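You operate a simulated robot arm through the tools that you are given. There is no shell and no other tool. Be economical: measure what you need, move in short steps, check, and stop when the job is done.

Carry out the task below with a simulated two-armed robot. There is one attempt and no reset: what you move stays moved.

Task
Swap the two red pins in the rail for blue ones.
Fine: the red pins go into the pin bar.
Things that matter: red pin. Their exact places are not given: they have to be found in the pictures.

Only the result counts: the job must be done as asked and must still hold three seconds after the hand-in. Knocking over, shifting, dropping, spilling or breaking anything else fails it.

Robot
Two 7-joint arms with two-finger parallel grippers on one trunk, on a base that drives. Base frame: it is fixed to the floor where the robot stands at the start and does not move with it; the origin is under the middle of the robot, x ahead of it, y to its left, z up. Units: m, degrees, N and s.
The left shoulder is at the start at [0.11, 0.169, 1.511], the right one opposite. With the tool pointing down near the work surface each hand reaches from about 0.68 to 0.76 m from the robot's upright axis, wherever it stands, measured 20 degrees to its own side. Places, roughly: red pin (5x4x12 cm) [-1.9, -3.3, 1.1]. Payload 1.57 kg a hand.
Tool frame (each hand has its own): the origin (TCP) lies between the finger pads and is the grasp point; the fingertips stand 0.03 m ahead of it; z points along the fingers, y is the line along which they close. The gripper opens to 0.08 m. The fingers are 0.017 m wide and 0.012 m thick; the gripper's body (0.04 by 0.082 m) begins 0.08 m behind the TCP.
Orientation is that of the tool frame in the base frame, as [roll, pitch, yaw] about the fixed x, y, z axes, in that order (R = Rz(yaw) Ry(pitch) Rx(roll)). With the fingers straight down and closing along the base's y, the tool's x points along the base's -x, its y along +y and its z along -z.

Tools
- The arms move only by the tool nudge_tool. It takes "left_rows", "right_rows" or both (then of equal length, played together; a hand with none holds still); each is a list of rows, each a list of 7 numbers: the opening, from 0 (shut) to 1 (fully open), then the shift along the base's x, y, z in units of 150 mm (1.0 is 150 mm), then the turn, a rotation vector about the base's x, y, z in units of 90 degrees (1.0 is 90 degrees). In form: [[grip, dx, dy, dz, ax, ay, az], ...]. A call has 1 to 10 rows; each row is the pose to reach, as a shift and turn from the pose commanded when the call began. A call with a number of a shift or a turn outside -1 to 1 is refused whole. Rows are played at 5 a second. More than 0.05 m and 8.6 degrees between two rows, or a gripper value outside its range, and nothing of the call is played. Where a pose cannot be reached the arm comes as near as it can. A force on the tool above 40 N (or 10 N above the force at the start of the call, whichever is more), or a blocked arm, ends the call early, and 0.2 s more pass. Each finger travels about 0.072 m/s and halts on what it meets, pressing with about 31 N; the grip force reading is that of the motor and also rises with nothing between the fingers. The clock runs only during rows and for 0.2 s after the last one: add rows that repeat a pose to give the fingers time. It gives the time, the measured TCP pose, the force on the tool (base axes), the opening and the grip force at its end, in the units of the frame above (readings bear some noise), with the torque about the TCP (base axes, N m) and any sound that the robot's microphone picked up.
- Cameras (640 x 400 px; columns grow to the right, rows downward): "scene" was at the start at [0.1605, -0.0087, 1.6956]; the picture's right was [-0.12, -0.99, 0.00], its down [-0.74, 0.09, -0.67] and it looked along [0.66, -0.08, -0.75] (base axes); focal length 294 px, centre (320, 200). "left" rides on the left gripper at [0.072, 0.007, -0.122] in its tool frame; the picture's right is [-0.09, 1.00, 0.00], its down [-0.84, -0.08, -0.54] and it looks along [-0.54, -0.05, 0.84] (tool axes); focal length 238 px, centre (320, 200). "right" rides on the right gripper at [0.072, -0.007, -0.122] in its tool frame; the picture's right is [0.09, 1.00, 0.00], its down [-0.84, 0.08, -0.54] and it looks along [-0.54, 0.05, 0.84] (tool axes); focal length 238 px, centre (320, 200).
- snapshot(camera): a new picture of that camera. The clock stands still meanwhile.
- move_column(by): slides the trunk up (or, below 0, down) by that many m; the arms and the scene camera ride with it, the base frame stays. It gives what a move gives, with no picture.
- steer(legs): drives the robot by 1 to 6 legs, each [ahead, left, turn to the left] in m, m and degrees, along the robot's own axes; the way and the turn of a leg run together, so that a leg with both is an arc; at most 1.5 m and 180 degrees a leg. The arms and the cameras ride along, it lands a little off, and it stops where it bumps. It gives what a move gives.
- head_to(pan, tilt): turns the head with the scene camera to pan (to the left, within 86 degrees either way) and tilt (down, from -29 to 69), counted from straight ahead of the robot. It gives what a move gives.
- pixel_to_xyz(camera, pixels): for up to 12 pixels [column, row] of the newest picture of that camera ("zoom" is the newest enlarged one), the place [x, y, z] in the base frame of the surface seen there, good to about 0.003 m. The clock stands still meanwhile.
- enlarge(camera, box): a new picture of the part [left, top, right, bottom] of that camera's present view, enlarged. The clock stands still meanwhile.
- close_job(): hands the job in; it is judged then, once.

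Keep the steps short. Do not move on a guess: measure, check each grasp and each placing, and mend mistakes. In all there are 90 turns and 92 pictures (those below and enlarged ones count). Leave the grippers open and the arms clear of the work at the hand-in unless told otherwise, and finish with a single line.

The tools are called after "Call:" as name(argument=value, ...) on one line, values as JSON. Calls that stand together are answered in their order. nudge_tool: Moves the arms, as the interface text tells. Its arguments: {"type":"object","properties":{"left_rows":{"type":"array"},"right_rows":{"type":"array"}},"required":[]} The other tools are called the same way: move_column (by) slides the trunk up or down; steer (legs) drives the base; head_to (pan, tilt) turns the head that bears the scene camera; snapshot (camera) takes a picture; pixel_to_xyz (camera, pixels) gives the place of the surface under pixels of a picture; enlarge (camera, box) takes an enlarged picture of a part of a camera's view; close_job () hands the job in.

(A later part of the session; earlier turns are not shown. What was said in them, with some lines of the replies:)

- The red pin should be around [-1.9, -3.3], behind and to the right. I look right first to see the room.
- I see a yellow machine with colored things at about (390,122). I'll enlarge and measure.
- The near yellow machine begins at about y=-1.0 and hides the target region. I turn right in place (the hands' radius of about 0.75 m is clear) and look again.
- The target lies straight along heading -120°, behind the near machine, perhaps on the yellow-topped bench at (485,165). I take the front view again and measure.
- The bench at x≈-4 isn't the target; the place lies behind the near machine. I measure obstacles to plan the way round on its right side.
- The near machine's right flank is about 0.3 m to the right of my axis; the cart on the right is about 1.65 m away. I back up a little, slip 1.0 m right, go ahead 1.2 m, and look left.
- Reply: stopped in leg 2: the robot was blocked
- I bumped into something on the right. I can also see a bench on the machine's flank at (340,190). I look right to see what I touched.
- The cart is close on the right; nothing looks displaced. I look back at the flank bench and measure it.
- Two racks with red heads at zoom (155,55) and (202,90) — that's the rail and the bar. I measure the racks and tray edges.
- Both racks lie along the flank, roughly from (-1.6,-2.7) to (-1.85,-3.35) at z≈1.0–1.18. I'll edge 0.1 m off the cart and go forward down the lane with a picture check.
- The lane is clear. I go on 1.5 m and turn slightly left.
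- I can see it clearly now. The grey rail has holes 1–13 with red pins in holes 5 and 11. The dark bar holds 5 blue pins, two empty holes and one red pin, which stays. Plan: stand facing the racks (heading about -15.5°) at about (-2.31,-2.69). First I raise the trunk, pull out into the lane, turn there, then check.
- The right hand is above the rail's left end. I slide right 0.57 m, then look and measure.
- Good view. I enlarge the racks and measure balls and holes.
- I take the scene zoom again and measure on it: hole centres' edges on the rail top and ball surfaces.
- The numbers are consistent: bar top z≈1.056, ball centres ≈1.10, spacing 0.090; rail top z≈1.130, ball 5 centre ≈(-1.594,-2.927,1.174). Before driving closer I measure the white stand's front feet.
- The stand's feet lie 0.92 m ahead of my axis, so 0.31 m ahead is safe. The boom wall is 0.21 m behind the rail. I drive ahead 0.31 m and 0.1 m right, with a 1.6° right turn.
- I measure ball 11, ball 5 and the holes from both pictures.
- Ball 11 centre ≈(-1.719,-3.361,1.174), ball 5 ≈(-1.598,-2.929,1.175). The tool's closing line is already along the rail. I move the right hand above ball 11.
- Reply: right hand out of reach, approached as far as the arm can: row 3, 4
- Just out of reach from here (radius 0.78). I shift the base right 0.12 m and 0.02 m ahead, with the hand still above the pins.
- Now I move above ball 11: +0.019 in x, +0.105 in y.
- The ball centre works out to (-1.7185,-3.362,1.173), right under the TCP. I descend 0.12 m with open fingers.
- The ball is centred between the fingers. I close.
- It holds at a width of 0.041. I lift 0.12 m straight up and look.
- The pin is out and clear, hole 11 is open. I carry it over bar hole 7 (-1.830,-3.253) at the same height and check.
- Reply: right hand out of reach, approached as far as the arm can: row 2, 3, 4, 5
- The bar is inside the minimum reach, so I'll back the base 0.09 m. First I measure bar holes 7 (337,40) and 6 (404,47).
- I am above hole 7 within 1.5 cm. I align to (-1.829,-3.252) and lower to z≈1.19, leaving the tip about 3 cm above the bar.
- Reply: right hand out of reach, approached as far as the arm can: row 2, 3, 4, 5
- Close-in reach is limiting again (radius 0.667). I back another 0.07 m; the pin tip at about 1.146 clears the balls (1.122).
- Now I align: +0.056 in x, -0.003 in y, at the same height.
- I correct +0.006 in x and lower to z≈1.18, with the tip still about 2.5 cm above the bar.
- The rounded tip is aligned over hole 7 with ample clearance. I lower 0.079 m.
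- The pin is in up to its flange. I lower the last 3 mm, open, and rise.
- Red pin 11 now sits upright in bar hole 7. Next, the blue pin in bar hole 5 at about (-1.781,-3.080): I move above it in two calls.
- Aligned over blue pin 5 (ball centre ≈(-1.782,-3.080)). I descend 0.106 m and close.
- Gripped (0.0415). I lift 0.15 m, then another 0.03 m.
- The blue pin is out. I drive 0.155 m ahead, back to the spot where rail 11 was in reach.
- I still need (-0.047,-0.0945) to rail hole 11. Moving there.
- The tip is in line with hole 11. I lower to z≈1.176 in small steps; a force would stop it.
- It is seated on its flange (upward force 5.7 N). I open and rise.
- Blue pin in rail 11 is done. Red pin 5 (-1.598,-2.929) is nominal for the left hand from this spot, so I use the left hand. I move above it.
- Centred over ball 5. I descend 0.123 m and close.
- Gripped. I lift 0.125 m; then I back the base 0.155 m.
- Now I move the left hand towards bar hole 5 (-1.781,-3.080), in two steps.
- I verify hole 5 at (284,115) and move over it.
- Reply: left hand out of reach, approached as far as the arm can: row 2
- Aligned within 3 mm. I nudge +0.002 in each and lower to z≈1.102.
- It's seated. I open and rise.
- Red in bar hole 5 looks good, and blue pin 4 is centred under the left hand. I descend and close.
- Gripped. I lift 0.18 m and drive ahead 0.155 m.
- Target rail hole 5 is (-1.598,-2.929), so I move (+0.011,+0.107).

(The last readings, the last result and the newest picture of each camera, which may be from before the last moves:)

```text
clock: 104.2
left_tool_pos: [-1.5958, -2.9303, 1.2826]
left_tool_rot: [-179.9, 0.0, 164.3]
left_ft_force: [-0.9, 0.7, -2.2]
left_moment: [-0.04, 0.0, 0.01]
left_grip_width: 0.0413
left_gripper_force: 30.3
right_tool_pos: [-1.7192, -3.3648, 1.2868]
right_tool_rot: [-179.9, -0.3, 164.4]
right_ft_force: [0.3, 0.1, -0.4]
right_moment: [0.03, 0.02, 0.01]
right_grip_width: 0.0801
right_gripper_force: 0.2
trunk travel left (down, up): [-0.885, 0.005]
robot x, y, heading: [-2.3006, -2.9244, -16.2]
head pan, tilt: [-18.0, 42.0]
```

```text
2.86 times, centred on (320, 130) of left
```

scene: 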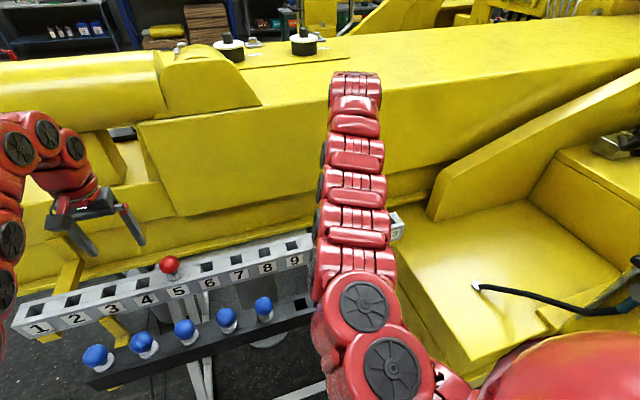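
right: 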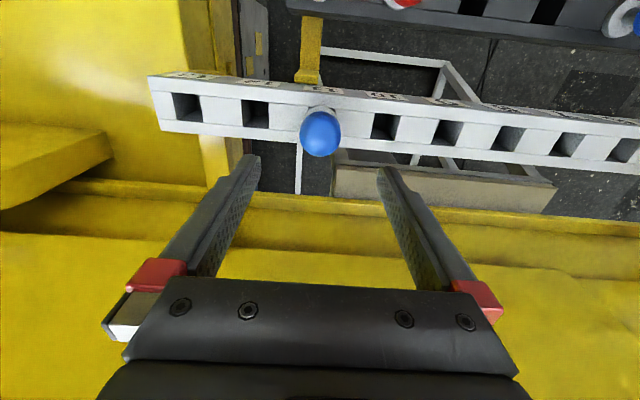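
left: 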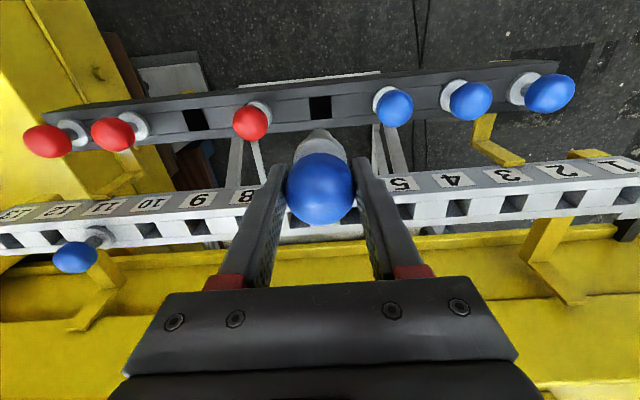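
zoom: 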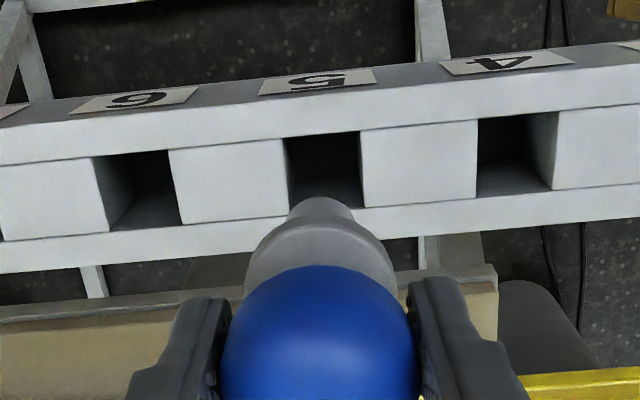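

The tip is in line with hole 5. I lower 0.107 m with small corrections (-0.002,+0.001).

Call:
nudge_tool(left_rows=[[0, -0.012, 0.008, -0.12, 0, 0, 0], [0, -0.012, 0.008, -0.25, 0, 0, 0], [0, -0.012, 0.008, -0.37, 0, 0, 0], [0, -0.012, 0.008, -0.48, 0, 0, 0], [0, -0.012, 0.008, -0.6, 0, 0, 0], [0, -0.012, 0.008, -0.71, 0, 0, 0], [0, -0.012, 0.008, -0.71, 0, 0, 0]])

Call:
snapshot(camera="left")

```text
clock: 105.8
left_tool_pos: [-1.5986, -2.9288, 1.1762]
left_tool_rot: [-179.9, 0.1, 164.3]
left_ft_force: [-1.0, -0.3, 11.3]
left_moment: [0.06, 0.24, 0.03]
left_grip_width: 0.0414
left_gripper_force: 30.9
right_tool_pos: [-1.7206, -3.3652, 1.289]
right_tool_rot: [180.0, -0.2, 164.4]
right_ft_force: [-0.4, 0.0, -0.3]
right_moment: [0.0, -0.04, 0.06]
right_grip_width: 0.0803
right_gripper_force: 0.0
trunk travel left (down, up): [-0.885, 0.005]
robot x, y, heading: [-2.3012, -2.9226, -16.1]
head pan, tilt: [-18.0, 42.0]
```

```text
35 pictures are left
```

left: 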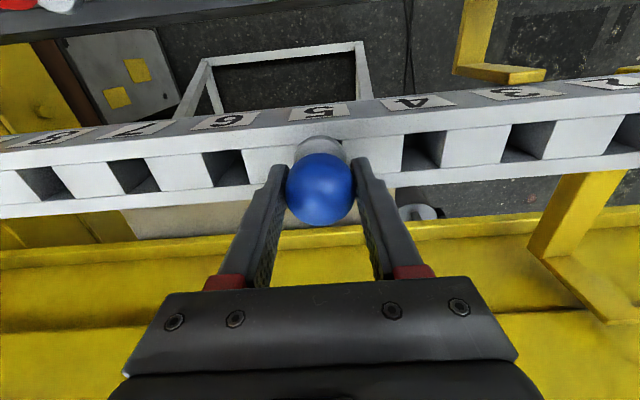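

Seated (11 N on the flange). I open and rise.

Call:
nudge_tool(left_rows=[[0.3, 0, 0, 0, 0, 0, 0], [0.7, 0, 0, 0, 0, 0, 0], [1, 0, 0, 0, 0, 0, 0], [1, 0, 0, 0, 0, 0, 0], [1, 0, 0, 0.25, 0, 0, 0], [1, 0, 0, 0.5, 0, 0, 0], [1, 0, 0, 0.75, 0, 0, 0], [1, 0, 0, 0.75, 0, 0, 0]])

Call:
steer(legs=[[-0.3, 0, 0]])

Call:
head_to(pan=-5, tilt=40)

Call:
snapshot(camera="scene")

Call:
snapshot(camera="right")

Call:
snapshot(camera="left")

```text
clock: 107.6
left_tool_pos: [-1.5969, -2.9299, 1.2891]
left_tool_rot: [179.9, -0.1, 164.3]
left_ft_force: [-0.6, -0.2, 0.5]
left_moment: [0.02, 0.02, 0.0]
left_grip_width: 0.0798
left_gripper_force: 0.1
right_tool_pos: [-1.7191, -3.3636, 1.2871]
right_tool_rot: [-180.0, -0.3, 164.5]
right_ft_force: [-0.5, 0.9, -0.2]
right_moment: [0.0, -0.01, 0.02]
right_grip_width: 0.0802
right_gripper_force: 0.2
trunk travel left (down, up): [-0.885, 0.005]
robot x, y, heading: [-2.2986, -2.9244, -15.9]
head pan, tilt: [-18.0, 42.0]
```

```text
clock: 109.7
left_tool_pos: [-1.8847, -2.8445, 1.2872]
left_tool_rot: [-180.0, -0.2, 164.6]
left_ft_force: [0.1, -0.4, 0.6]
left_moment: [0.0, 0.0, 0.0]
left_grip_width: 0.0798
left_gripper_force: 0.0
right_tool_pos: [-2.0019, -3.2806, 1.2856]
right_tool_rot: [-179.9, -0.4, 164.7]
right_ft_force: [0.6, -0.9, -0.6]
right_moment: [0.02, 0.03, -0.01]
right_grip_width: 0.0801
right_gripper_force: 0.0
trunk travel left (down, up): [-0.885, 0.005]
robot x, y, heading: [-2.5873, -2.8406, -15.9]
head pan, tilt: [-18.0, 42.0]
```

```text
clock: 110.4
left_tool_pos: [-1.8864, -2.8447, 1.2892]
left_tool_rot: [180.0, -0.1, 164.7]
left_ft_force: [-0.3, -0.5, -0.4]
left_moment: [-0.02, 0.0, 0.01]
left_grip_width: 0.0801
left_gripper_force: 0.1
right_tool_pos: [-2.0051, -3.2791, 1.2877]
right_tool_rot: [-179.8, -0.2, 164.7]
right_ft_force: [0.1, 0.9, -0.2]
right_moment: [0.0, -0.06, 0.02]
right_grip_width: 0.0801
right_gripper_force: 0.0
trunk travel left (down, up): [-0.885, 0.005]
robot x, y, heading: [-2.5881, -2.8419, -15.9]
head pan, tilt: [-5.0, 40.0]
```

```text
34 pictures are left
```

scene: 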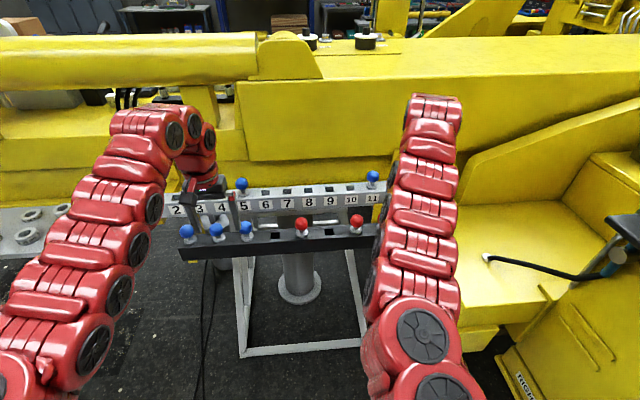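

```text
33 pictures are left
```

right: 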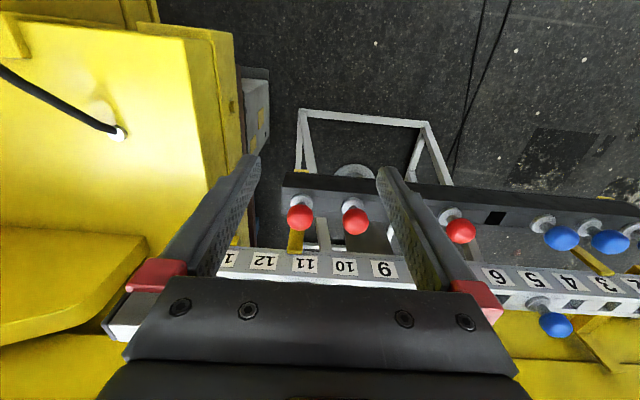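

```text
32 pictures are left
```

left: 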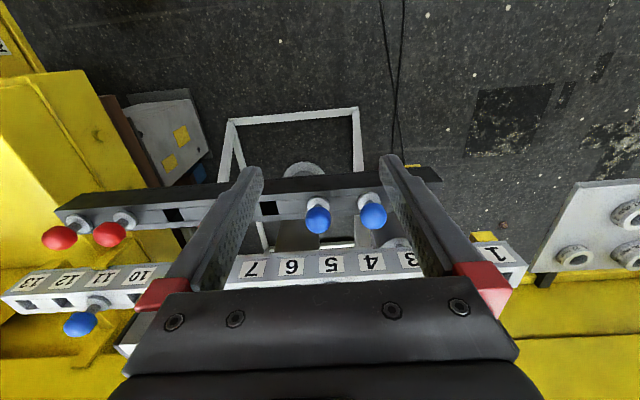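

Blue pins stand in rail holes 5 and 11, and the red ones are upright in the bar. The grippers are open and clear, so I hand in.

Call:
close_job()

```text
The job is handed in.
```

Done: blue pins from the bar are now in rail holes 5 and 11, and the two red pins that were there are in the pin bar (holes 7 and 5), with both grippers open and clear.
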